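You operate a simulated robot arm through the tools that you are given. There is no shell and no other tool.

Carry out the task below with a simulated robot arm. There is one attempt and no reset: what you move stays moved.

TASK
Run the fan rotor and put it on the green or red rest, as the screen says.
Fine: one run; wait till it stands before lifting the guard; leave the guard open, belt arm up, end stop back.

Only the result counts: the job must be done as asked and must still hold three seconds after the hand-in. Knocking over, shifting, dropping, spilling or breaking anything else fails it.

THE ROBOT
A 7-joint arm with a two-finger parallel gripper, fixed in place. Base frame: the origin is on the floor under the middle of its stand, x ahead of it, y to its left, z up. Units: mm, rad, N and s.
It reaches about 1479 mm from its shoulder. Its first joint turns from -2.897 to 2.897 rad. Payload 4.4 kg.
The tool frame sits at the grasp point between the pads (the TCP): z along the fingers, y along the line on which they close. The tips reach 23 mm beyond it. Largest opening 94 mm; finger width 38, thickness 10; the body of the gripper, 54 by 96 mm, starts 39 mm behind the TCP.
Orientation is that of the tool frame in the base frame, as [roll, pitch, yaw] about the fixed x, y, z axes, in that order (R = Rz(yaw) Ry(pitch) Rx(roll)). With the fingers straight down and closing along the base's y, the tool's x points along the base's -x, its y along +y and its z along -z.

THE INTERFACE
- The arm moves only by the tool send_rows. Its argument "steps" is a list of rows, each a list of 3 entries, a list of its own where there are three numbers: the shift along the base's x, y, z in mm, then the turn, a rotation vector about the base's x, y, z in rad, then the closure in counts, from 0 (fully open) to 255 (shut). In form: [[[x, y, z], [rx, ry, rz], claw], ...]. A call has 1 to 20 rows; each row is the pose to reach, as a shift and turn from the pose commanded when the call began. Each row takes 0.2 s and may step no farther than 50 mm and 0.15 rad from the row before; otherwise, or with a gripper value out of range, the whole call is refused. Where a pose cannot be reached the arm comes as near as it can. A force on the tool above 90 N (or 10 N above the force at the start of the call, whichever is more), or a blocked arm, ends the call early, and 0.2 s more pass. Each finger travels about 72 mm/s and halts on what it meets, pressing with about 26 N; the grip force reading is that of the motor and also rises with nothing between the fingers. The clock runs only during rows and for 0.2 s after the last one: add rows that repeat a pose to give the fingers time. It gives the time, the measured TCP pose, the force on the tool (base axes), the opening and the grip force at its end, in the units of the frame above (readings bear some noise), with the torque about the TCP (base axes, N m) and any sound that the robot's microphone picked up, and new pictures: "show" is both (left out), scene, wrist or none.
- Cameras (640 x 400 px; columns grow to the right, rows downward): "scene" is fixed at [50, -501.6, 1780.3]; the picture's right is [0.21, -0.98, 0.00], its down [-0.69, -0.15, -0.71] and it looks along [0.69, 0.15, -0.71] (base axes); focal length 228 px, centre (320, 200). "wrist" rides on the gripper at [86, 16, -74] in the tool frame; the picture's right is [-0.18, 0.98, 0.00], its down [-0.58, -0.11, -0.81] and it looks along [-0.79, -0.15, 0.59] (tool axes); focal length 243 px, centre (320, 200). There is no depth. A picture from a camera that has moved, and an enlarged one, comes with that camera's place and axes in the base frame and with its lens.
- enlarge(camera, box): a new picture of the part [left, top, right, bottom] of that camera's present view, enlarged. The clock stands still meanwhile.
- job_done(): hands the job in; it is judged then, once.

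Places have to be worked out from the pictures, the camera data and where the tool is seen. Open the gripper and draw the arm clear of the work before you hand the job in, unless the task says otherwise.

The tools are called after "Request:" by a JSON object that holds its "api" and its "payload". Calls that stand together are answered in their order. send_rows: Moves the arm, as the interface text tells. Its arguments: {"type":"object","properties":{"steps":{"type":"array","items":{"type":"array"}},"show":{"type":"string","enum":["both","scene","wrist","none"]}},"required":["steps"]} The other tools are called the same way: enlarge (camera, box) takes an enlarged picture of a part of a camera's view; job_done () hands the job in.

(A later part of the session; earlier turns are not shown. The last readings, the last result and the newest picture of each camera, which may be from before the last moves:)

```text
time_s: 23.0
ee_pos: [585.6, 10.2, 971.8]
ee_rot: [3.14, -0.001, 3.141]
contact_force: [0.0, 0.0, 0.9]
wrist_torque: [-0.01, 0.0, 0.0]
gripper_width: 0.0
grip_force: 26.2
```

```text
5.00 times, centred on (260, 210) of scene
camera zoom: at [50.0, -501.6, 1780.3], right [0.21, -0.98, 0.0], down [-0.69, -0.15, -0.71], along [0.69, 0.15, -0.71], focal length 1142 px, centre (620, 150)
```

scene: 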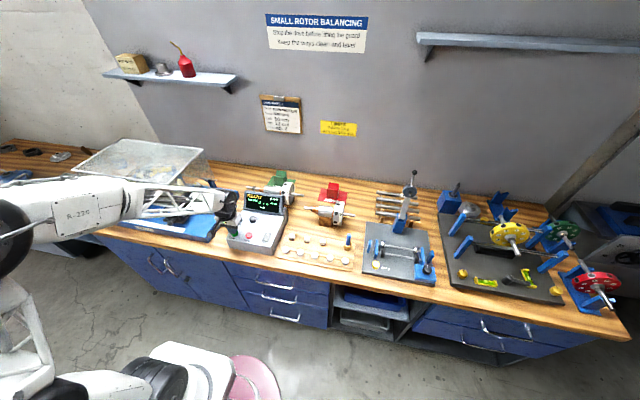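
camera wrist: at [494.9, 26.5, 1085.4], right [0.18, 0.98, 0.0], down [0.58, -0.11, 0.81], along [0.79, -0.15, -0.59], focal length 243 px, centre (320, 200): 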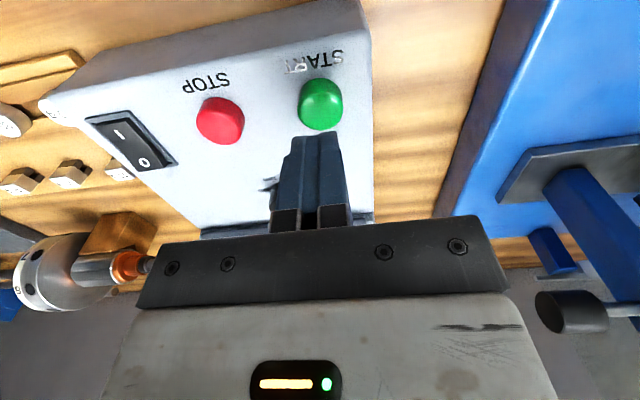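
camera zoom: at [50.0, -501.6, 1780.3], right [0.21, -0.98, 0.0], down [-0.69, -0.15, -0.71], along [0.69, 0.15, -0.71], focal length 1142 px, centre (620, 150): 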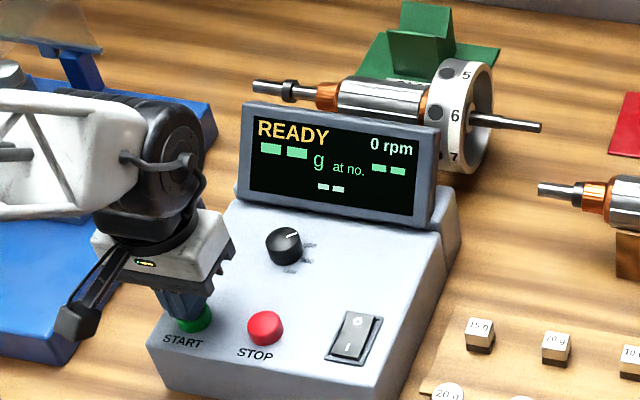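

Tips are just above the button, no force yet. Press down in small steps.

Request:
{"api": "send_rows", "payload": {"steps": [[[0, 0, -2], [0, 0, 0], 255], [[0, 0, -4], [0, 0, 0], 255], [[0, 0, -5], [0, 0, 0], 255]], "show": "none"}}

Request:
{"api": "enlarge", "payload": {"camera": "scene", "box": [220, 170, 300, 250]}}

```text
time_s: 23.8
ee_pos: [586.3, 10.1, 966.9]
ee_rot: [3.141, 0.002, -3.141]
contact_force: [-3.1, -5.1, 13.3]
wrist_torque: [-0.12, 0.09, 0.06]
gripper_width: 0.2
grip_force: 25.3
heard: click
```

```text
5.00 times, centred on (260, 210) of scene
camera zoom: at [50.0, -501.6, 1780.3], right [0.21, -0.98, 0.0], down [-0.69, -0.15, -0.71], along [0.69, 0.15, -0.71], focal length 1142 px, centre (620, 150)
```

zoom: 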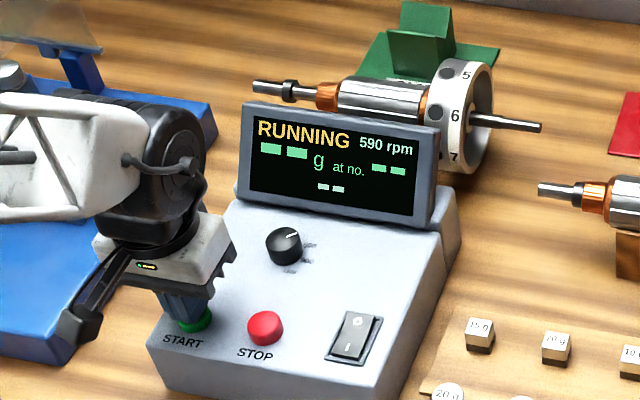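

The click came and the screen reads RUNNING 590 rpm. I lift straight off the button and watch the display.

Request:
{"api": "send_rows", "payload": {"steps": [[[0, 0, 10], [0, 0, 0], 255], [[0, 0, 40], [0, 0, 0], 255], [[0, 0, 80], [0, 0, 0], 255], [[0, 0, 80], [0, 0, 0], 255]], "show": "none"}}

Request:
{"api": "enlarge", "payload": {"camera": "scene", "box": [220, 170, 300, 250]}}

```text
time_s: 24.8
ee_pos: [586.5, 10.0, 1045.0]
ee_rot: [-3.141, 0.0, 3.141]
contact_force: [0.3, 1.2, 0.8]
wrist_torque: [0.03, 0.02, 0.02]
gripper_width: 0.0
grip_force: 26.0
```

```text
5.00 times, centred on (260, 210) of scene
camera zoom: at [50.0, -501.6, 1780.3], right [0.21, -0.98, 0.0], down [-0.69, -0.15, -0.71], along [0.69, 0.15, -0.71], focal length 1142 px, centre (620, 150)
```

zoom: 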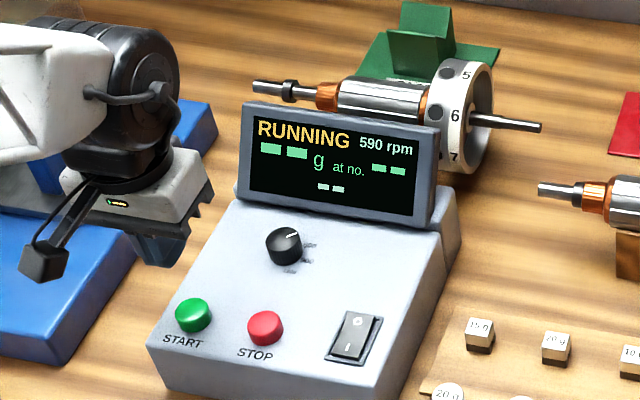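

Still measuring. I'll wait, shifting over above the STOP button meanwhile (about (585, -60)).

Request:
{"api": "send_rows", "payload": {"steps": [[[0, -35, 0], [0, 0, 0], 255], [[-1, -70, 0], [0, 0, 0], 255], [[-1, -70, 0], [0, 0, 0], 255], [[-1, -70, 0], [0, 0, 0], 255], [[-1, -70, 0], [0, 0, 0], 255], [[-1, -70, 0], [0, 0, 0], 255], [[-1, -70, 0], [0, 0, 0], 255], [[-1, -70, 0], [0, 0, 0], 255]], "show": "none"}}

Request:
{"api": "enlarge", "payload": {"camera": "scene", "box": [220, 170, 300, 250]}}

```text
time_s: 26.6
ee_pos: [585.6, -60.8, 1045.9]
ee_rot: [3.142, -0.001, 3.141]
contact_force: [0.2, -0.4, 0.3]
wrist_torque: [0.01, 0.0, 0.0]
gripper_width: 0.0
grip_force: 25.9
```

```text
5.00 times, centred on (260, 210) of scene
camera zoom: at [50.0, -501.6, 1780.3], right [0.21, -0.98, 0.0], down [-0.69, -0.15, -0.71], along [0.69, 0.15, -0.71], focal length 1142 px, centre (620, 150)
```

zoom: 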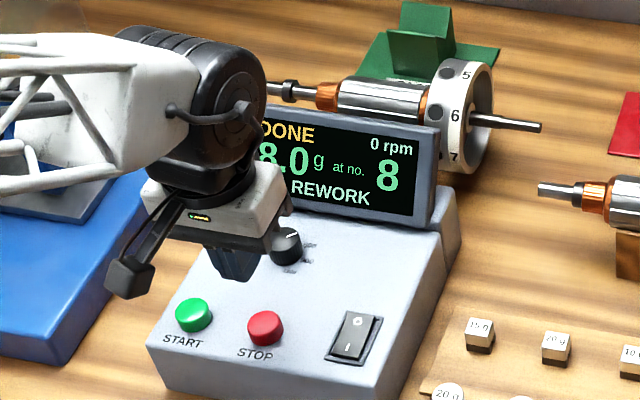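

The screen reads DONE, 0 rpm, "REWORK" — so the red rest. I'll leave the rotor time to stand still, and move to a pre-grasp in front of the guard handle (bar about (565, 424–557, 1123)), with the fingers pitched 45° and closing across the bar.

Request:
{"api": "send_rows", "payload": {"steps": [[[-15, 0, 40], [0, 0, 0], 255], [[-30, 5, 80], [-0.0439, -0.0439, 0.1059], 255], [[-45, 20, 120], [-0.0877, -0.0877, 0.2118], 255], [[-60, 60, 140], [-0.1316, -0.1316, 0.3176], 255], [[-75, 103, 148], [-0.1754, -0.1754, 0.4235], 255], [[-88, 147, 148], [-0.2193, -0.2193, 0.5294], 200], [[-92, 192, 148], [-0.2631, -0.2631, 0.6353], 100], [[-92, 237, 148], [-0.307, -0.307, 0.7412], 0], [[-92, 282, 148], [-0.3509, -0.3509, 0.847], 0], [[-92, 327, 148], [-0.3947, -0.3947, 0.9529], 0], [[-92, 372, 148], [-0.4386, -0.4386, 1.0588], 0], [[-92, 417, 148], [-0.4824, -0.4824, 1.1647], 0], [[-92, 462, 148], [-0.5263, -0.5263, 1.2705], 0], [[-92, 507, 148], [-0.5701, -0.5701, 1.3764], 0], [[-92, 552, 148], [-0.614, -0.614, 1.4823], 0]], "show": "both"}}

Request:
{"api": "enlarge", "payload": {"camera": "scene", "box": [220, 170, 300, 250]}}

Request:
{"api": "enlarge", "payload": {"camera": "wrist", "box": [220, 0, 440, 140]}}

Request:
{"api": "enlarge", "payload": {"camera": "scene", "box": [80, 130, 200, 230]}}

```text
time_s: 29.8
ee_pos: [493.0, 492.6, 1194.9]
ee_rot: [-2.357, 0.001, -1.568]
contact_force: [-0.9, 0.2, 0.2]
wrist_torque: [0.0, 0.02, 0.0]
gripper_width: 93.9
grip_force: 0.0
camera wrist: at [429.3, 405.9, 1235.4], right [-0.69, 0.18, -0.7], down [-0.49, 0.58, 0.65], along [0.52, 0.79, -0.31], focal length 243 px, centre (320, 200)
```

scene: 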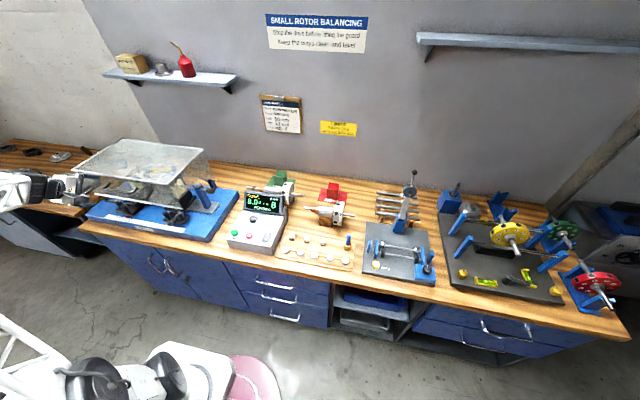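
wrist: 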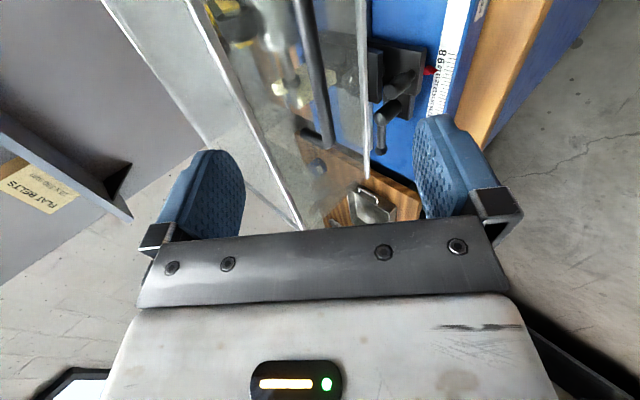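

```text
5.00 times, centred on (260, 210) of scene
camera zoom: at [50.0, -501.6, 1780.3], right [0.21, -0.98, 0.0], down [-0.69, -0.15, -0.71], along [0.69, 0.15, -0.71], focal length 1142 px, centre (620, 150)
```

zoom: 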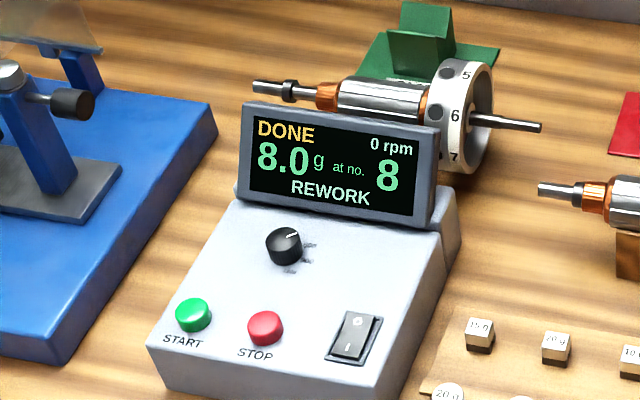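

```text
2.86 times, centred on (330, 70) of wrist
camera zoom: at [429.3, 405.9, 1235.4], right [-0.69, 0.18, -0.7], down [-0.49, 0.58, 0.65], along [0.52, 0.79, -0.31], focal length 693 px, centre (291, 571)
```

zoom: 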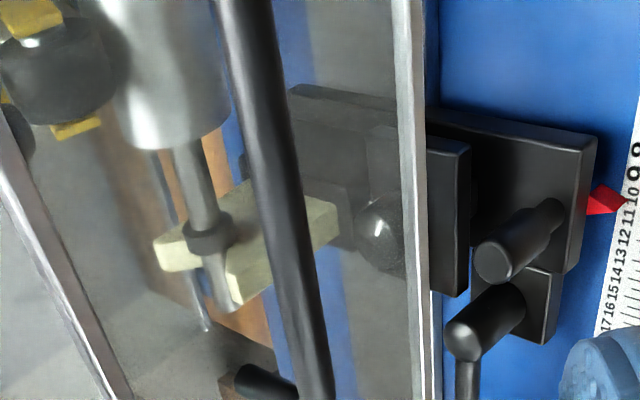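

```text
4.00 times, centred on (140, 180) of scene
camera zoom: at [50.0, -501.6, 1780.3], right [0.21, -0.98, 0.0], down [-0.69, -0.15, -0.71], along [0.69, 0.15, -0.71], focal length 914 px, centre (1040, 280)
```

zoom: 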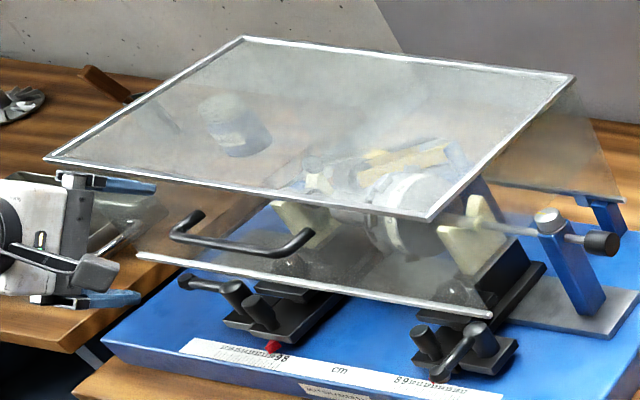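

Rotor shows 0 rpm; screen keeps "8.0 g at no. 8, REWORK". The handle bar lies nearly on the tool axis, ~95–105 mm ahead; advance 80 mm along it.

Request:
{"api": "send_rows", "payload": {"steps": [[[20, 0, -20], [0, 0, 0], 0], [[40, 0, -40], [0, 0, 0], 0], [[57, 0, -57], [0, 0, 0], 0]], "show": "both"}}

Request:
{"api": "enlarge", "payload": {"camera": "wrist", "box": [220, 60, 440, 230]}}

Request:
{"api": "enlarge", "payload": {"camera": "scene", "box": [80, 150, 180, 230]}}

```text
time_s: 30.6
ee_pos: [550.9, 491.9, 1137.7]
ee_rot: [-2.355, 0.0, -1.57]
contact_force: [0.3, 0.0, 0.5]
wrist_torque: [-0.02, 0.0, -0.03]
gripper_width: 93.7
grip_force: 0.1
camera wrist: at [486.5, 405.7, 1178.8], right [-0.69, 0.18, -0.7], down [-0.49, 0.58, 0.65], along [0.52, 0.79, -0.31], focal length 243 px, centre (320, 200)
```

scene: 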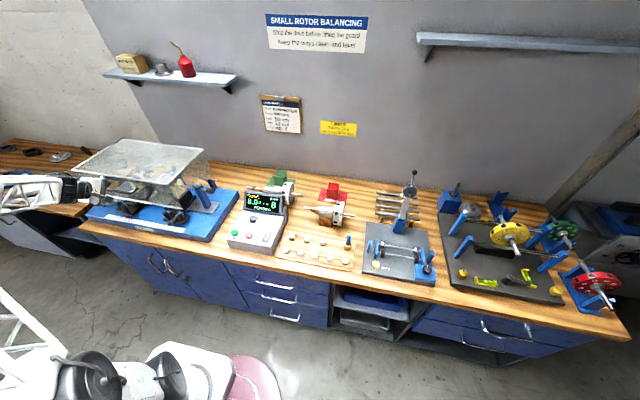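
wrist: 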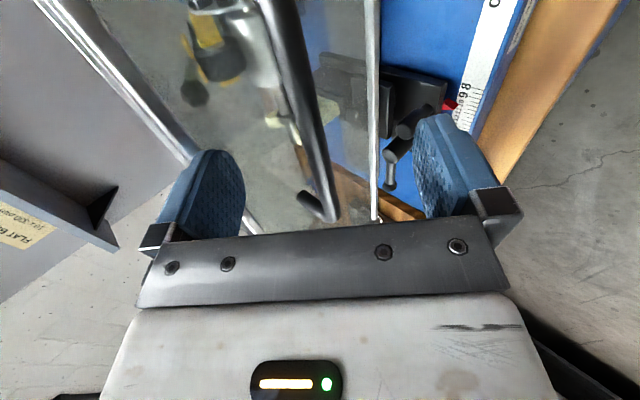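

```text
2.35 times, centred on (330, 145) of wrist
camera zoom: at [486.5, 405.7, 1178.8], right [-0.69, 0.18, -0.7], down [-0.49, 0.58, 0.65], along [0.52, 0.79, -0.31], focal length 571 px, centre (296, 329)
```

zoom: 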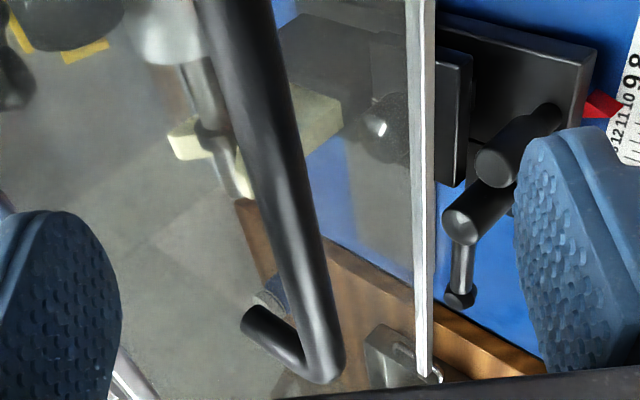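

```text
5.00 times, centred on (130, 190) of scene
camera zoom: at [50.0, -501.6, 1780.3], right [0.21, -0.98, 0.0], down [-0.69, -0.15, -0.71], along [0.69, 0.15, -0.71], focal length 1142 px, centre (1270, 250)
```

zoom: 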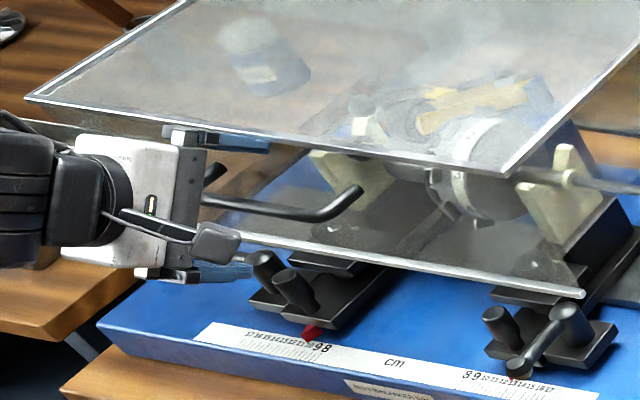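

Two-view triangulation puts the bar at about (560, 1129): 12 mm ahead of the TCP, on axis. Partly close to clear the guard edge, advance a few mm, then grip.

Request:
{"api": "send_rows", "payload": {"steps": [[[0, 0, 0], [0, 0, 0], 146], [[0, 0, 0], [0, 0, 0], 146], [[4, 0, -4], [0, 0, 0], 146], [[4, 0, -4], [0, 0, 0], 255], [[4, 0, -4], [0, 0, 0], 255], [[4, 0, -4], [0, 0, 0], 255]], "show": "wrist"}}

Request:
{"api": "enlarge", "payload": {"camera": "wrist", "box": [220, 60, 440, 230]}}

```text
time_s: 32.0
ee_pos: [554.3, 492.1, 1136.2]
ee_rot: [-2.355, 0.004, -1.571]
contact_force: [55.1, 1.6, 22.2]
wrist_torque: [-1.13, -0.76, 0.75]
gripper_width: 11.9
grip_force: 44.9
camera wrist: at [491.5, 405.5, 1175.9], right [-0.69, 0.19, -0.7], down [-0.49, 0.58, 0.65], along [0.52, 0.79, -0.31], focal length 243 px, centre (320, 200)
```

wrist: 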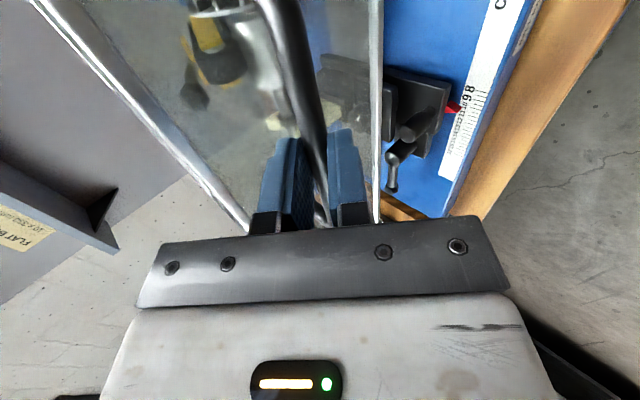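

```text
2.35 times, centred on (330, 145) of wrist
camera zoom: at [491.5, 405.5, 1175.9], right [-0.69, 0.19, -0.7], down [-0.49, 0.58, 0.65], along [0.52, 0.79, -0.31], focal length 571 px, centre (296, 329)
```

zoom: 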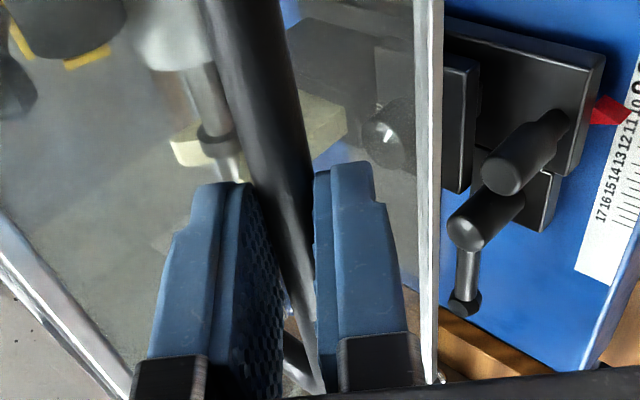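

Bar gripped (width 11.9). Start lifting along the hinge arc (hinge estimated at x 860, z 985), a small step first to check the forces.

Request:
{"api": "send_rows", "payload": {"steps": [[[4, 0, 7], [0, 0, 0], 255], [[8, 0, 14], [0, 0, 0], 255], [[15, 0, 27], [0, 0, 0], 255], [[15, 0, 27], [0, 0, 0], 255]], "show": "scene"}}

Request:
{"api": "enlarge", "payload": {"camera": "scene", "box": [70, 120, 240, 230]}}

```text
time_s: 33.0
ee_pos: [571.2, 492.2, 1159.2]
ee_rot: [-2.358, -0.002, -1.571]
contact_force: [11.5, -5.1, -10.8]
wrist_torque: [-0.98, 0.11, 0.6]
gripper_width: 11.8
grip_force: 45.0
```

scene: 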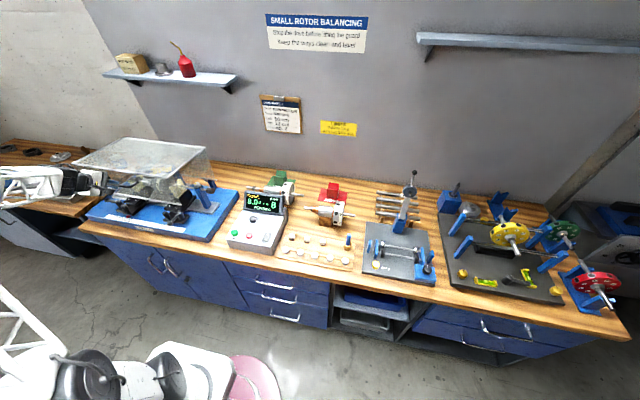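

```text
3.64 times, centred on (155, 175) of scene
camera zoom: at [50.0, -501.6, 1780.3], right [0.21, -0.98, 0.0], down [-0.69, -0.15, -0.71], along [0.69, 0.15, -0.71], focal length 831 px, centre (920, 291)
```

zoom: 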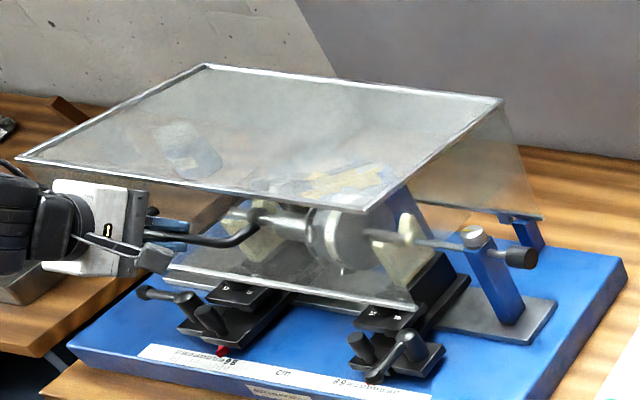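

The guard is rising with small forces. Continue along the arc another 12°, then re-check.

Request:
{"api": "send_rows", "payload": {"steps": [[[7, 0, 9], [0, 0, 0], 255], [[13, 0, 18], [0, 0, 0], 255], [[20, 0, 27], [0, 0, 0], 255], [[27, 0, 36], [0, 0, 0], 255], [[35, 0, 45], [0, 0, 0], 255], [[42, 0, 54], [0, 0, 0], 255], [[42, 0, 54], [0, 0, 0], 255]], "show": "none"}}

```text
time_s: 34.6
ee_pos: [612.2, 490.8, 1213.4]
ee_rot: [-2.356, 0.0, -1.572]
contact_force: [10.3, 1.1, -12.5]
wrist_torque: [-0.21, -0.03, 0.86]
gripper_width: 11.3
grip_force: 44.9
```

Forces are steady and the arc fits a hinge at (860, 982). Continue the arc to about 55° open.

Request:
{"api": "send_rows", "payload": {"steps": [[[14.9, 0, 15.0], [0, 0, 0], 255], [[30.4, 0, 28.9], [0, 0, 0], 255], [[48.7, 0, 43.2], [0, 0, 0], 255], [[67.9, 0, 56.2], [0, 0, 0], 255], [[87.9, 0, 67.7], [0, 0, 0], 255], [[108.8, 0, 77.9], [0, 0, 0], 255], [[130.3, 0, 86.6], [0, 0, 0], 255], [[152.3, 0, 93.7], [0, 0, 0], 255], [[174.8, 0, 99.3], [0, 0, 0], 255], [[197.6, 0, 103.4], [0, 0, 0], 255]], "show": "scene"}}

Request:
{"api": "enlarge", "payload": {"camera": "scene", "box": [70, 100, 250, 240]}}

```text
time_s: 36.8
ee_pos: [810.4, 491.6, 1319.3]
ee_rot: [-2.356, 0.0, -1.572]
contact_force: [0.6, -12.8, -0.3]
wrist_torque: [-0.07, 0.21, -0.71]
gripper_width: 12.0
grip_force: 44.5
```

scene: 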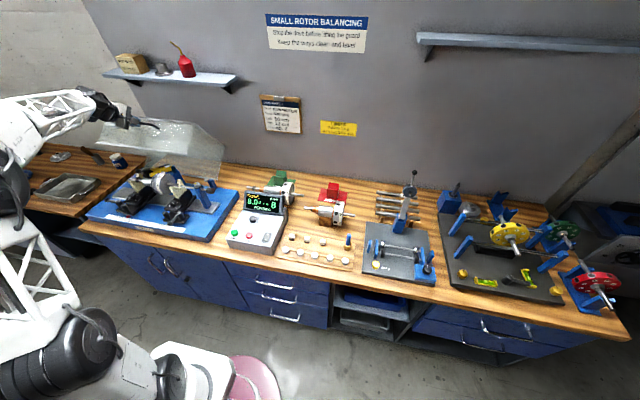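

```text
2.86 times, centred on (160, 170) of scene
camera zoom: at [50.0, -501.6, 1780.3], right [0.21, -0.98, 0.0], down [-0.69, -0.15, -0.71], along [0.69, 0.15, -0.71], focal length 653 px, centre (777, 286)
```

zoom: 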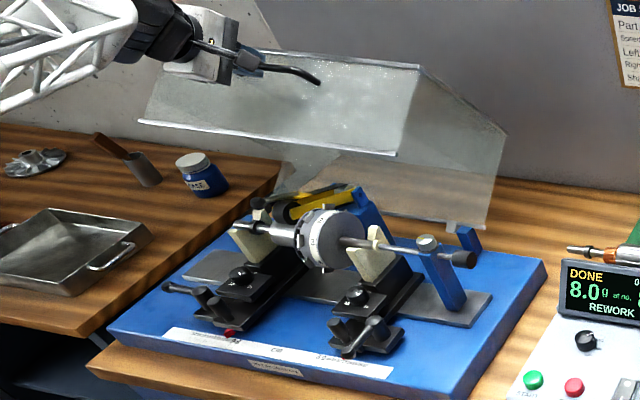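

The guard is about 55° up and moving freely. Continue on the arc to about 84° and check the force for an end stop.

Request:
{"api": "send_rows", "payload": {"steps": [[[23, 0, 2.4], [0, 0, 0], 255], [[46.2, 0, 3.2], [0, 0, 0], 255], [[69.4, 0, 2.4], [0, 0, 0], 255], [[92.4, 0, 0], [0, 0, 0], 255], [[115.2, 0, -4.1], [0, 0, 0], 255], [[137.7, 0, -9.7], [0, 0, 0], 255], [[159.7, 0, -16.8], [0, 0, 0], 255]], "show": "scene"}}

Request:
{"api": "enlarge", "payload": {"camera": "scene", "box": [70, 80, 250, 220]}}

```text
time_s: 38.4
ee_pos: [968.0, 492.7, 1302.2]
ee_rot: [-2.356, 0.001, -1.571]
contact_force: [5.3, -1.8, 8.4]
wrist_torque: [0.77, -0.1, -1.23]
gripper_width: 11.9
grip_force: 45.0
```

scene: 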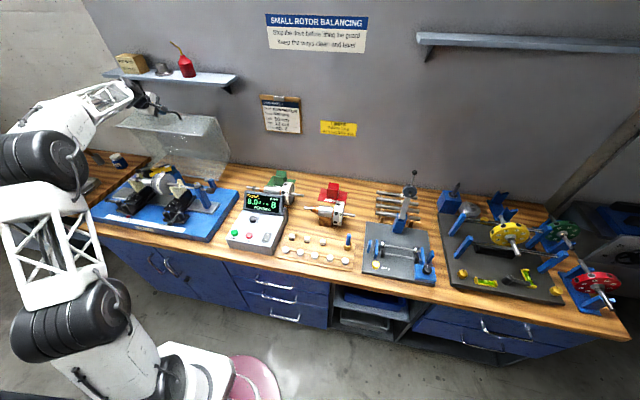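

```text
2.86 times, centred on (160, 150) of scene
camera zoom: at [50.0, -501.6, 1780.3], right [0.21, -0.98, 0.0], down [-0.69, -0.15, -0.71], along [0.69, 0.15, -0.71], focal length 653 px, centre (777, 343)
```

zoom: 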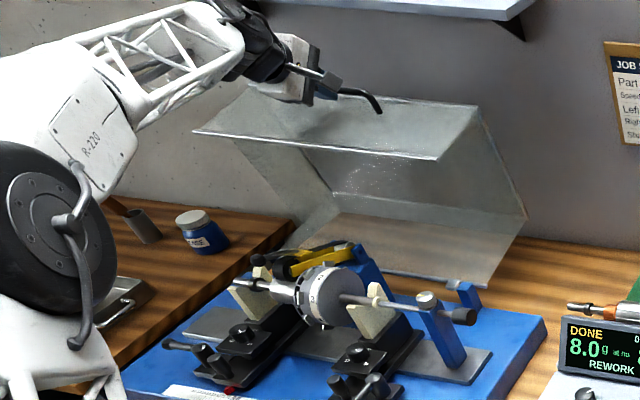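

Guard near 84°, no contact with the shelf. Continue a little at a time to find its open rest.

Request:
{"api": "send_rows", "payload": {"steps": [[[10.8, 0, -4.2], [0, 0, 0], 255], [[21.5, 0, -8.7], [0, 0, 0], 255], [[32, 0, -13.7], [0, 0, 0], 255], [[42.4, 0, -18.9], [0, 0, 0], 255]], "show": "none"}}

```text
time_s: 39.4
ee_pos: [1009.8, 494.9, 1276.9]
ee_rot: [-2.364, -0.003, -1.569]
contact_force: [-80.3, 5.5, -24.4]
wrist_torque: [0.74, -0.27, -1.68]
gripper_width: 12.1
grip_force: 45.2
```

The guard has met its open stop (force −80 N at ~92°). Ease back a few mm to relieve, then release.

Request:
{"api": "send_rows", "payload": {"steps": [[[-5, 0, -1], [0, 0, 0], 255], [[-5, 0, -1], [0, 0, 0], 255]], "show": "scene"}}

Request:
{"api": "enlarge", "payload": {"camera": "scene", "box": [70, 80, 250, 220]}}

```text
time_s: 40.0
ee_pos: [1006.1, 494.0, 1278.5]
ee_rot: [-2.359, -0.003, -1.571]
contact_force: [-9.2, 35.7, -33.2]
wrist_torque: [1.26, -0.21, -1.25]
gripper_width: 11.9
grip_force: 45.1
```

scene: 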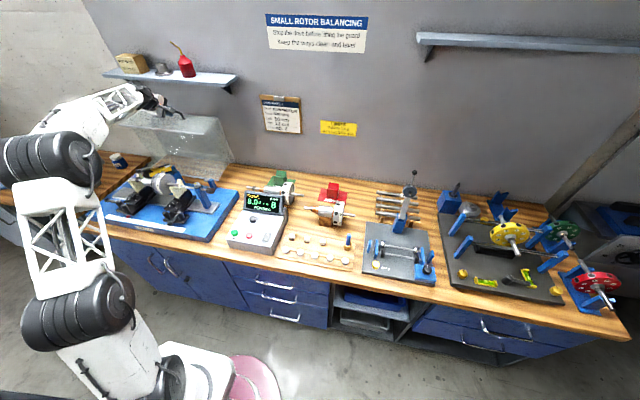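

```text
2.86 times, centred on (160, 150) of scene
camera zoom: at [50.0, -501.6, 1780.3], right [0.21, -0.98, 0.0], down [-0.69, -0.15, -0.71], along [0.69, 0.15, -0.71], focal length 653 px, centre (777, 343)
```

zoom: 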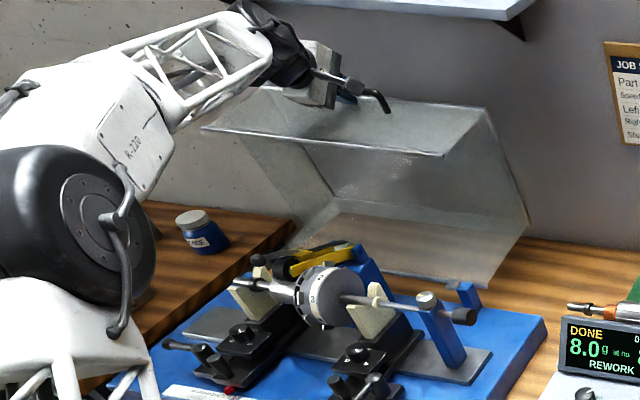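

Guard is open at about 90° against its stop with its weight behind the hinge, so it should stay. Release with a modest opening and back off along the finger direction.

Request:
{"api": "send_rows", "payload": {"steps": [[[0, 0, 0], [0, 0, 0], 175], [[0, 0, 0], [0, 0, 0], 175], [[-10, 0, 10], [0, 0, 0], 175], [[-35, 0, 35], [0, 0, 0], 175], [[-65, 0, 65], [0, 0, 0], 175]], "show": "both"}}

Request:
{"api": "enlarge", "payload": {"camera": "scene", "box": [70, 80, 250, 220]}}

```text
time_s: 41.2
ee_pos: [941.2, 491.5, 1344.9]
ee_rot: [-2.358, -0.001, -1.571]
contact_force: [0.2, 0.7, -0.7]
wrist_torque: [0.03, -0.03, -0.04]
gripper_width: 29.8
grip_force: 0.1
camera wrist: at [877.2, 405.2, 1385.7], right [-0.7, 0.18, -0.69], down [-0.49, 0.58, 0.65], along [0.52, 0.79, -0.32], focal length 243 px, centre (320, 200)
```

scene: 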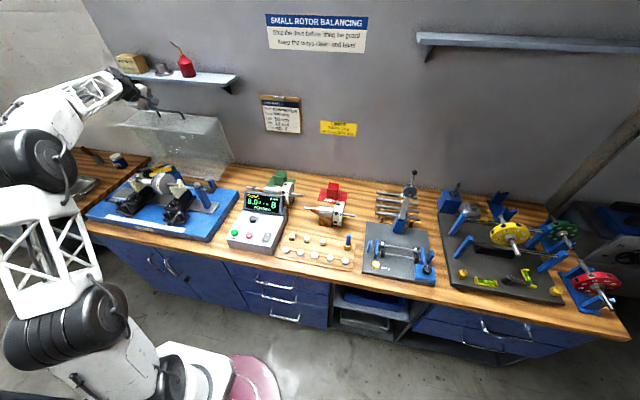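
wrist: 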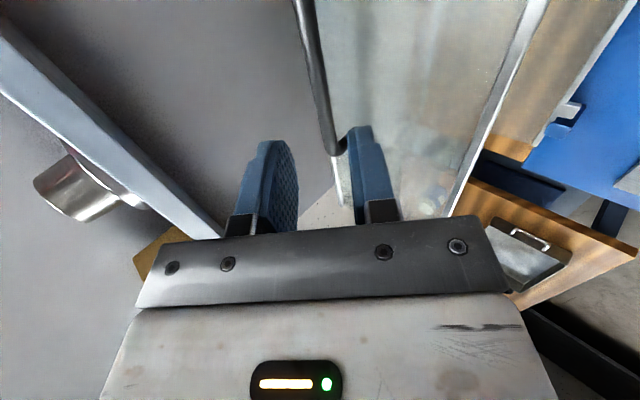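

```text
2.86 times, centred on (160, 150) of scene
camera zoom: at [50.0, -501.6, 1780.3], right [0.21, -0.98, 0.0], down [-0.69, -0.15, -0.71], along [0.69, 0.15, -0.71], focal length 653 px, centre (777, 343)
```

zoom: 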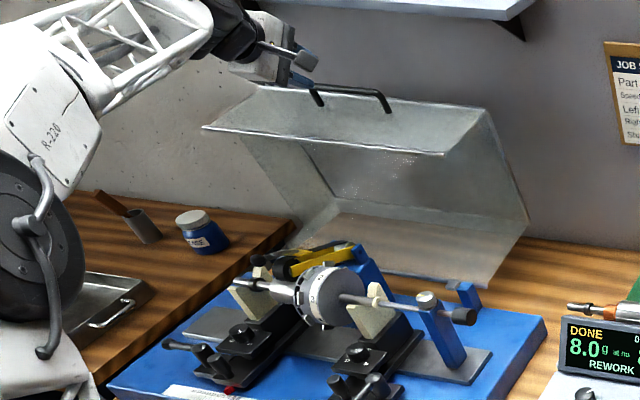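

The guard stays open. Back the arm toward the robot away from the shelf and guard, then turn the tool straight down above the machine's right part for a clear view.

Request:
{"api": "send_rows", "payload": {"steps": [[[-43, -15, 0], [0, 0, 0], 175], [[-88, -30, 0], [0, 0, 0], 175], [[-133, -45, 0], [0, 0, 0], 175], [[-178, -60, 0], [0, 0.131, 0], 175], [[-220, -80, 0], [0, 0.262, 0], 175], [[-256, -100, 0], [0, 0.393, 0], 100], [[-256, -120, -10], [0, 0.524, 0], 0], [[-256, -120, -30], [0, 0.655, 0], 0], [[-256, -120, -60], [0, 0.785, 0], 0]], "show": "both"}}

Request:
{"api": "enlarge", "payload": {"camera": "wrist", "box": [200, 0, 440, 150]}}

Request:
{"api": "enlarge", "payload": {"camera": "scene", "box": [100, 150, 240, 240]}}

```text
time_s: 43.2
ee_pos: [685.6, 371.8, 1286.7]
ee_rot: [3.141, 0.001, -1.571]
contact_force: [-0.4, -0.9, 0.7]
wrist_torque: [0.02, -0.03, 0.0]
gripper_width: 94.0
grip_force: 0.1
camera wrist: at [669.0, 285.1, 1360.6], right [-0.98, 0.18, 0.0], down [0.11, 0.58, 0.81], along [0.15, 0.79, -0.59], focal length 243 px, centre (320, 200)
```

scene: 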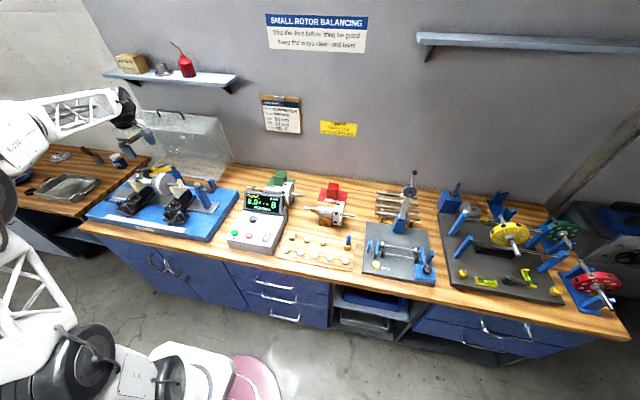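
wrist: 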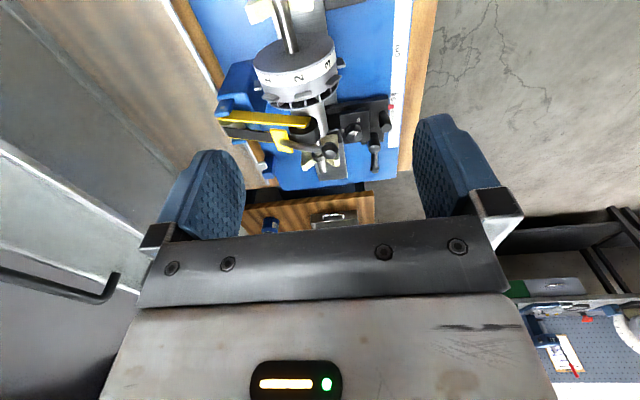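

```text
2.67 times, centred on (320, 75) of wrist
camera zoom: at [669.0, 285.1, 1360.6], right [-0.98, 0.18, 0.0], down [0.11, 0.58, 0.81], along [0.15, 0.79, -0.59], focal length 647 px, centre (320, 533)
```

zoom: 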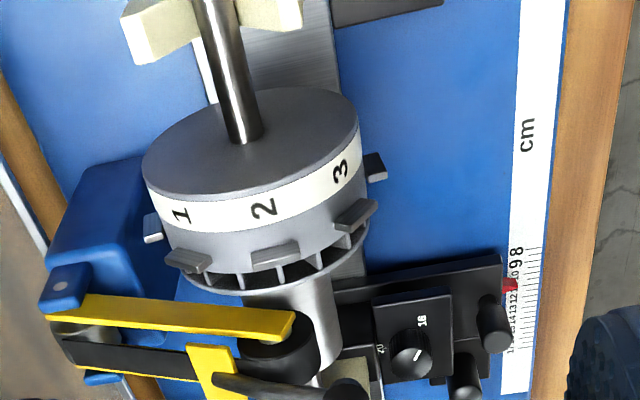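

```text
4.44 times, centred on (170, 195) of scene
camera zoom: at [50.0, -501.6, 1780.3], right [0.21, -0.98, 0.0], down [-0.69, -0.15, -0.71], along [0.69, 0.15, -0.71], focal length 1015 px, centre (987, 222)
```

zoom: 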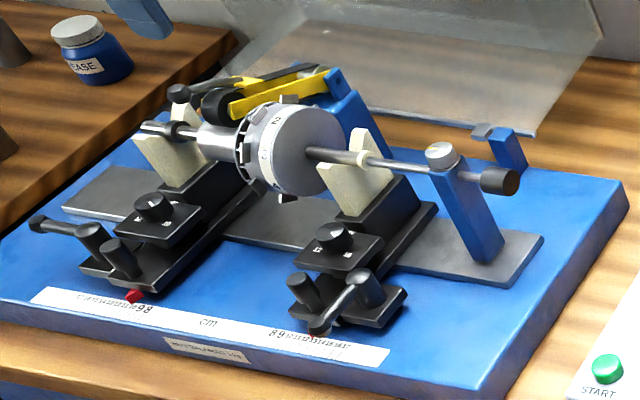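

Now clear: belt arm (yellow) pivots on the blue post at the back with a ball-ended handle; the rotor disc has fan blades. Next, look at the end stop by moving toward −y.

Request:
{"api": "send_rows", "payload": {"steps": [[[0, -45, 0], [0, 0, 0], 0], [[0, -90, -10], [0, 0, 0], 0], [[0, -135, -20], [0, 0, 0], 0], [[0, -180, -30], [0, 0, 0], 0], [[0, -200, -30], [0, 0, 0], 0]], "show": "wrist"}}

Request:
{"api": "enlarge", "payload": {"camera": "wrist", "box": [240, 0, 420, 120]}}

Request:
{"api": "enlarge", "payload": {"camera": "wrist", "box": [240, 90, 420, 210]}}

```text
time_s: 44.4
ee_pos: [684.3, 172.6, 1256.4]
ee_rot: [-3.141, 0.0, -1.571]
contact_force: [-0.4, -0.4, 0.1]
wrist_torque: [-0.02, 0.0, 0.0]
gripper_width: 93.9
grip_force: 0.1
camera wrist: at [668.5, 85.1, 1330.8], right [-0.98, 0.18, 0.0], down [0.11, 0.58, 0.81], along [0.15, 0.79, -0.59], focal length 243 px, centre (320, 200)
```

wrist: 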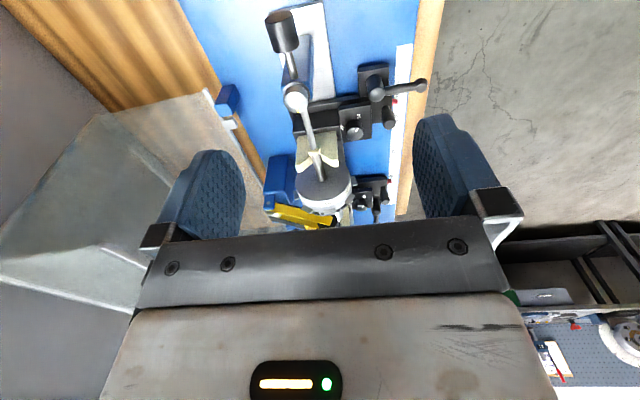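

```text
3.33 times, centred on (330, 60) of wrist
camera zoom: at [668.5, 85.1, 1330.8], right [-0.98, 0.18, 0.0], down [0.11, 0.58, 0.81], along [0.15, 0.79, -0.59], focal length 809 px, centre (287, 667)
```

zoom: 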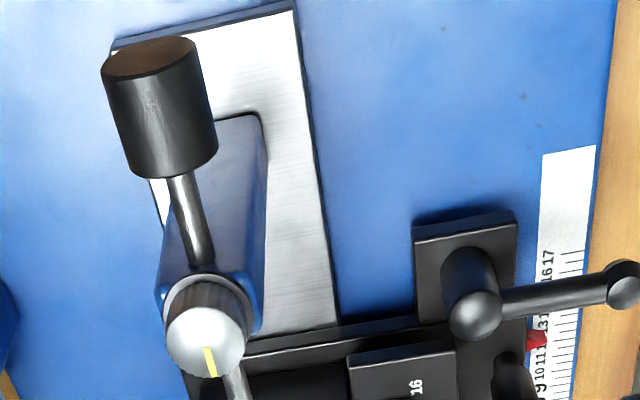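

```text
3.33 times, centred on (330, 150) of wrist
camera zoom: at [668.5, 85.1, 1330.8], right [-0.98, 0.18, 0.0], down [0.11, 0.58, 0.81], along [0.15, 0.79, -0.59], focal length 809 px, centre (287, 367)
```

zoom: 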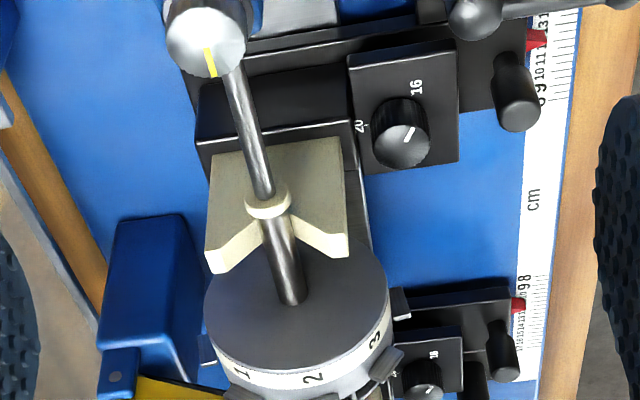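

End-stop rod is coaxial with the rotor (x≈726, z≈1041); its black knob centre is near (727, 182, 1036). Move over it and come down part-way to verify alignment.

Request:
{"api": "send_rows", "payload": {"steps": [[[22, 5, -20], [0, 0, 0], 0], [[43, 9, -60], [0, 0, 0], 0], [[43, 9, -100], [0, 0, 0], 0], [[43, 9, -130], [0, 0, 0], 0]], "show": "both"}}

Request:
{"api": "enlarge", "payload": {"camera": "wrist", "box": [230, 0, 430, 180]}}

Request:
{"api": "enlarge", "payload": {"camera": "scene", "box": [150, 140, 260, 230]}}

```text
time_s: 45.4
ee_pos: [727.9, 180.8, 1126.3]
ee_rot: [3.141, 0.001, -1.571]
contact_force: [-0.9, 0.0, 1.0]
wrist_torque: [0.01, -0.03, 0.01]
gripper_width: 94.1
grip_force: 0.0
camera wrist: at [711.7, 94.4, 1200.7], right [-0.98, 0.18, 0.0], down [0.11, 0.58, 0.81], along [0.15, 0.79, -0.59], focal length 243 px, centre (320, 200)
```

scene: 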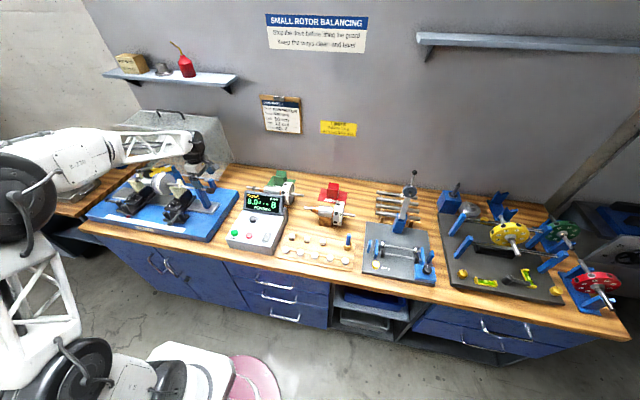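
wrist: 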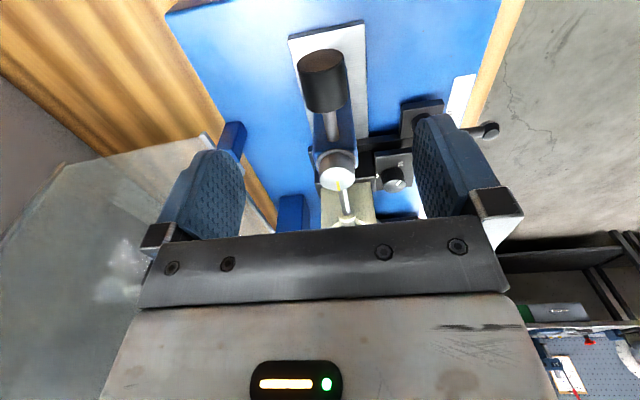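

```text
2.22 times, centred on (330, 90) of wrist
camera zoom: at [711.7, 94.4, 1200.7], right [-0.98, 0.18, 0.0], down [0.11, 0.58, 0.81], along [0.15, 0.79, -0.59], focal length 539 px, centre (298, 444)
```

zoom: 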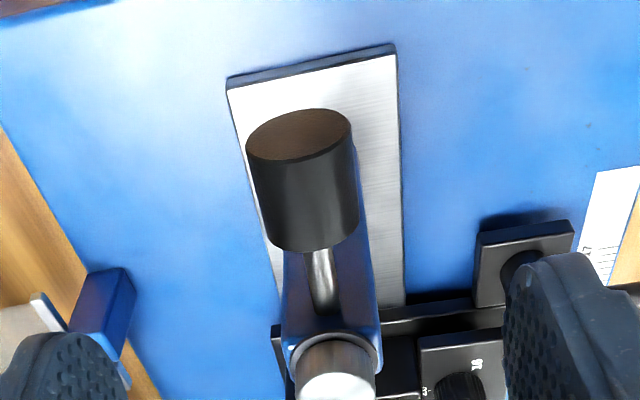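

```text
4.44 times, centred on (205, 185) of scene
camera zoom: at [50.0, -501.6, 1780.3], right [0.21, -0.98, 0.0], down [-0.69, -0.15, -0.71], along [0.69, 0.15, -0.71], focal length 1015 px, centre (831, 267)
```

zoom: 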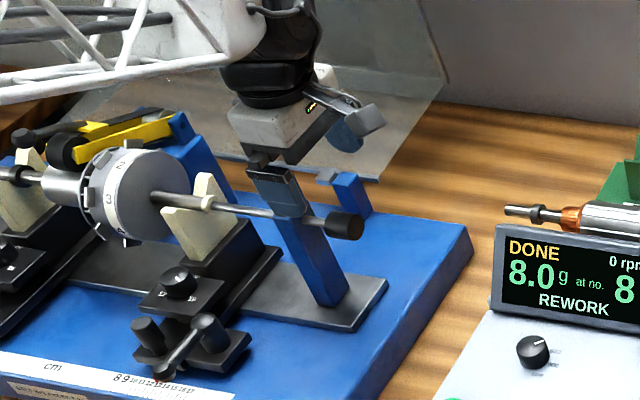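

Knob centre ≈ (726, 182, 1036); clamp knob top at (724, 232, 1081) so I grip slightly outboard and high to clear it. Descend and close gently.

Request:
{"api": "send_rows", "payload": {"steps": [[[-2, -5, -30], [0, 0, 0], 0], [[-2, -5, -60], [0, 0, 0], 0], [[-2, -5, -82], [0, 0, 0], 0], [[-2, -5, -82], [0, 0, 0], 130], [[-2, -5, -82], [0, 0, 0], 130]], "show": "both"}}

Request:
{"api": "enlarge", "payload": {"camera": "wrist", "box": [230, 50, 430, 230]}}

Request:
{"api": "enlarge", "payload": {"camera": "scene", "box": [150, 140, 260, 230]}}

```text
time_s: 46.6
ee_pos: [725.9, 176.4, 1044.8]
ee_rot: [-3.141, 0.001, -1.572]
contact_force: [-0.1, -0.1, 0.0]
wrist_torque: [0.03, 0.02, 0.0]
gripper_width: 46.0
grip_force: 0.1
camera wrist: at [709.5, 89.3, 1118.5], right [-0.98, 0.18, 0.0], down [0.11, 0.58, 0.81], along [0.15, 0.79, -0.59], focal length 243 px, centre (320, 200)
```

scene: 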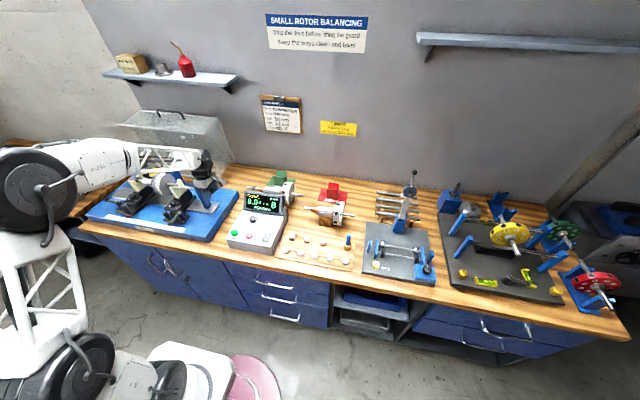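
wrist: 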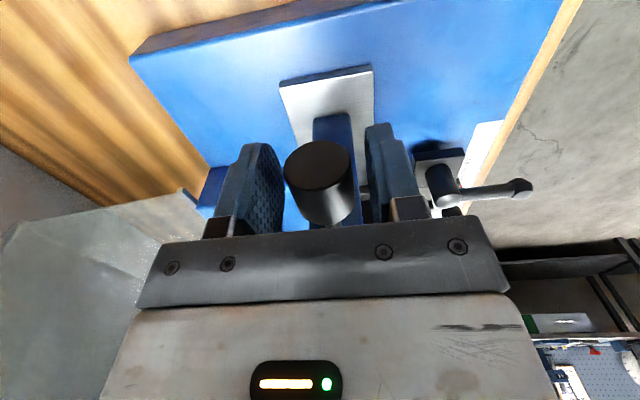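

```text
2.22 times, centred on (330, 140) of wrist
camera zoom: at [709.5, 89.3, 1118.5], right [-0.98, 0.18, 0.0], down [0.11, 0.58, 0.81], along [0.15, 0.79, -0.59], focal length 539 px, centre (298, 333)
```

zoom: 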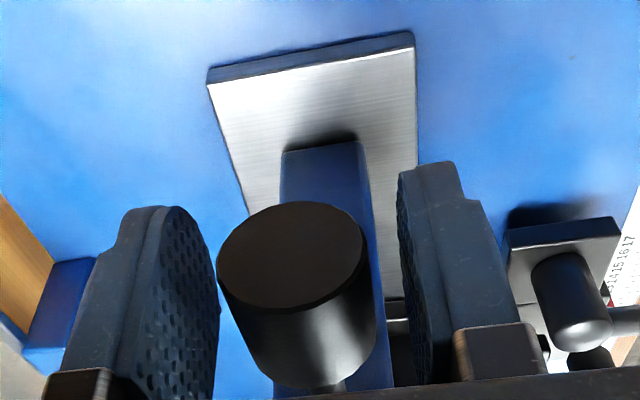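

```text
4.44 times, centred on (205, 185) of scene
camera zoom: at [50.0, -501.6, 1780.3], right [0.21, -0.98, 0.0], down [-0.69, -0.15, -0.71], along [0.69, 0.15, -0.71], focal length 1015 px, centre (831, 267)
```

zoom: 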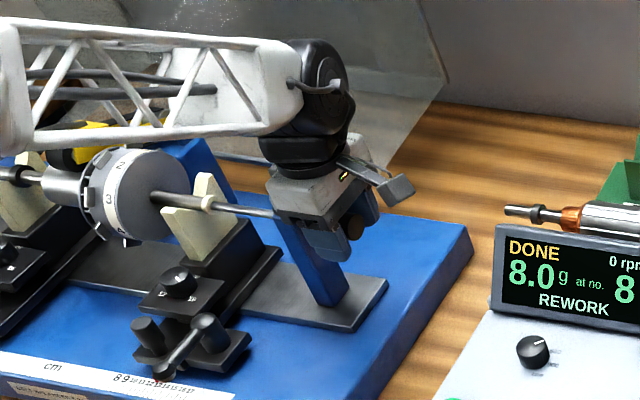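

Knob lies ~3 mm toward +x of centre between the fingers. Shift and close on it.

Request:
{"api": "send_rows", "payload": {"steps": [[[2.5, 0, 0], [0, 0, 0], 130], [[2.5, 0, 0], [0, 0, 0], 200], [[2.5, 0, 0], [0, 0, 0], 255], [[2.5, 0, 0], [0, 0, 0], 255]], "show": "none"}}

Request:
{"api": "enlarge", "payload": {"camera": "wrist", "box": [230, 50, 430, 230]}}

```text
time_s: 47.6
ee_pos: [728.0, 175.3, 1044.5]
ee_rot: [3.141, 0.0, -1.572]
contact_force: [-51.8, -0.9, 10.1]
wrist_torque: [-0.33, 0.16, -0.03]
gripper_width: 34.9
grip_force: 25.6
```

```text
2.22 times, centred on (330, 140) of wrist
camera zoom: at [711.3, 89.4, 1118.6], right [-0.98, 0.18, 0.0], down [0.11, 0.58, 0.81], along [0.15, 0.79, -0.59], focal length 539 px, centre (298, 333)
```

zoom: 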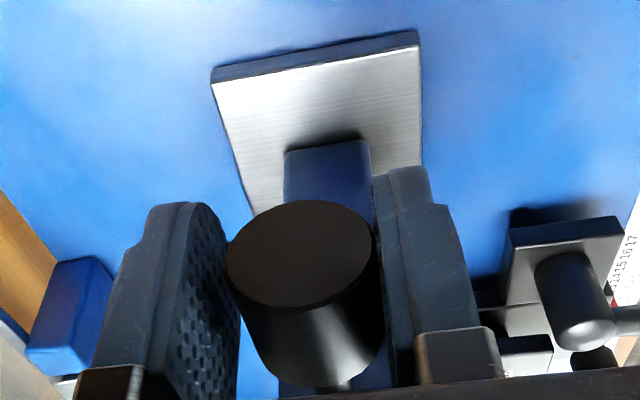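

The −x finger alone is touching (force −52 N in x); shift back about 1.5 mm to centre the grip.

Request:
{"api": "send_rows", "payload": {"steps": [[[-1.5, 0, 0], [0, 0, 0], 255], [[-1.5, 0, 0], [0, 0, 0], 255], [[-1.5, 0, 0], [0, 0, 0], 255]], "show": "none"}}

Request:
{"api": "enlarge", "payload": {"camera": "wrist", "box": [230, 50, 430, 230]}}

```text
time_s: 48.4
ee_pos: [726.2, 174.2, 1045.0]
ee_rot: [3.141, 0.0, -1.572]
contact_force: [-52.1, 2.9, 8.8]
wrist_torque: [0.15, 0.14, -0.1]
gripper_width: 32.5
grip_force: 25.9
```

```text
2.22 times, centred on (330, 140) of wrist
camera zoom: at [710.0, 89.3, 1118.6], right [-0.98, 0.18, 0.0], down [0.11, 0.58, 0.81], along [0.15, 0.79, -0.59], focal length 539 px, centre (298, 333)
```

zoom: 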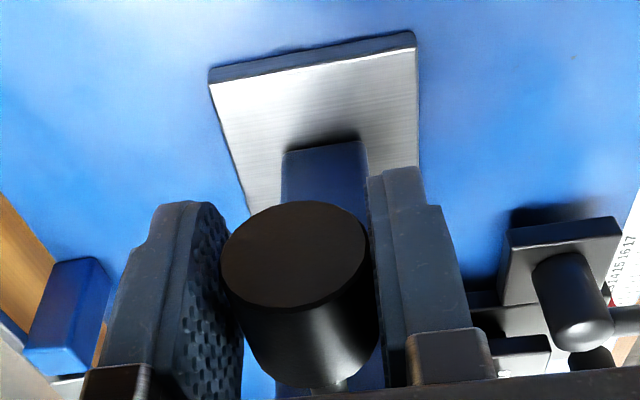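

Still one-sided; gap shrinking. Shift another 1.5 mm.

Request:
{"api": "send_rows", "payload": {"steps": [[[-1, 0, 0], [0, 0, 0], 255], [[-2, 0, 0], [0, 0, 0], 255], [[-2, 0, 0], [0, 0, 0], 255]], "show": "none"}}

```text
time_s: 49.2
ee_pos: [725.5, 174.9, 1044.2]
ee_rot: [-3.14, 0.0, -1.572]
contact_force: [-24.7, -1.8, 3.4]
wrist_torque: [-0.23, -0.14, -0.04]
gripper_width: 29.8
grip_force: 44.9
```

Both fingers now grip the knob (29.8 mm). Pull gently toward −y and watch the force.

Request:
{"api": "send_rows", "payload": {"steps": [[[-0.8, -2, 0], [0, 0, 0], 255], [[-0.8, -4, 0], [0, 0, 0], 255], [[-0.8, -6, 0], [0, 0, 0], 255]], "show": "none"}}

Request:
{"api": "enlarge", "payload": {"camera": "scene", "box": [150, 140, 260, 230]}}

```text
time_s: 50.0
ee_pos: [725.5, 169.6, 1044.8]
ee_rot: [-3.141, 0.0, -1.571]
contact_force: [15.7, 3.5, -2.4]
wrist_torque: [0.15, -0.13, -0.03]
gripper_width: 29.8
grip_force: 45.3
```

```text
4.44 times, centred on (205, 185) of scene
camera zoom: at [50.0, -501.6, 1780.3], right [0.21, -0.98, 0.0], down [-0.69, -0.15, -0.71], along [0.69, 0.15, -0.71], focal length 1015 px, centre (831, 267)
```

zoom: 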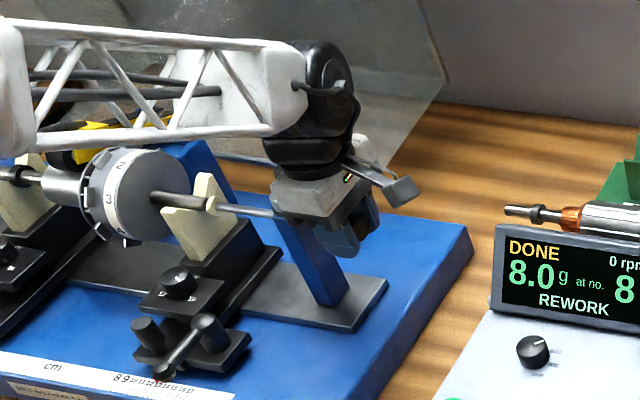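

The rod slides out with only ~4 N. Continue pulling about 35 mm more.

Request:
{"api": "send_rows", "payload": {"steps": [[[0, -5, 0], [0, 0, 0], 255], [[0, -10, 0], [0, 0, 0], 255], [[0, -15, 0], [0, 0, 0], 255], [[0, -20, 0], [0, 0, 0], 255], [[0, -25, 0], [0, 0, 0], 255], [[0, -30, 0], [0, 0, 0], 255]], "show": "none"}}

Request:
{"api": "enlarge", "payload": {"camera": "scene", "box": [150, 140, 260, 230]}}

```text
time_s: 51.4
ee_pos: [726.0, 140.1, 1044.3]
ee_rot: [-3.14, 0.0, -1.57]
contact_force: [43.1, 3.4, -6.7]
wrist_torque: [-0.28, -0.01, -0.03]
gripper_width: 29.9
grip_force: 45.4
```

```text
4.44 times, centred on (205, 185) of scene
camera zoom: at [50.0, -501.6, 1780.3], right [0.21, -0.98, 0.0], down [-0.69, -0.15, -0.71], along [0.69, 0.15, -0.71], focal length 1015 px, centre (831, 267)
```

zoom: 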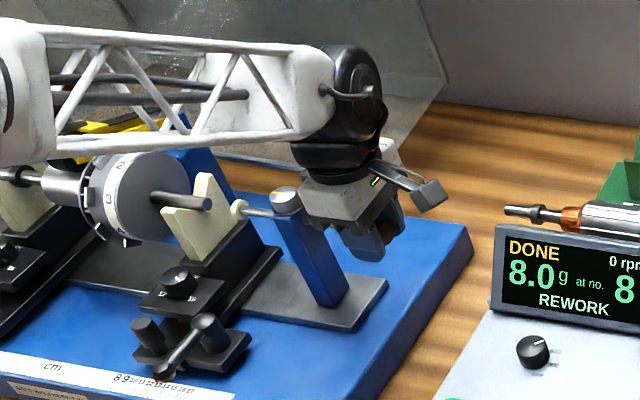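

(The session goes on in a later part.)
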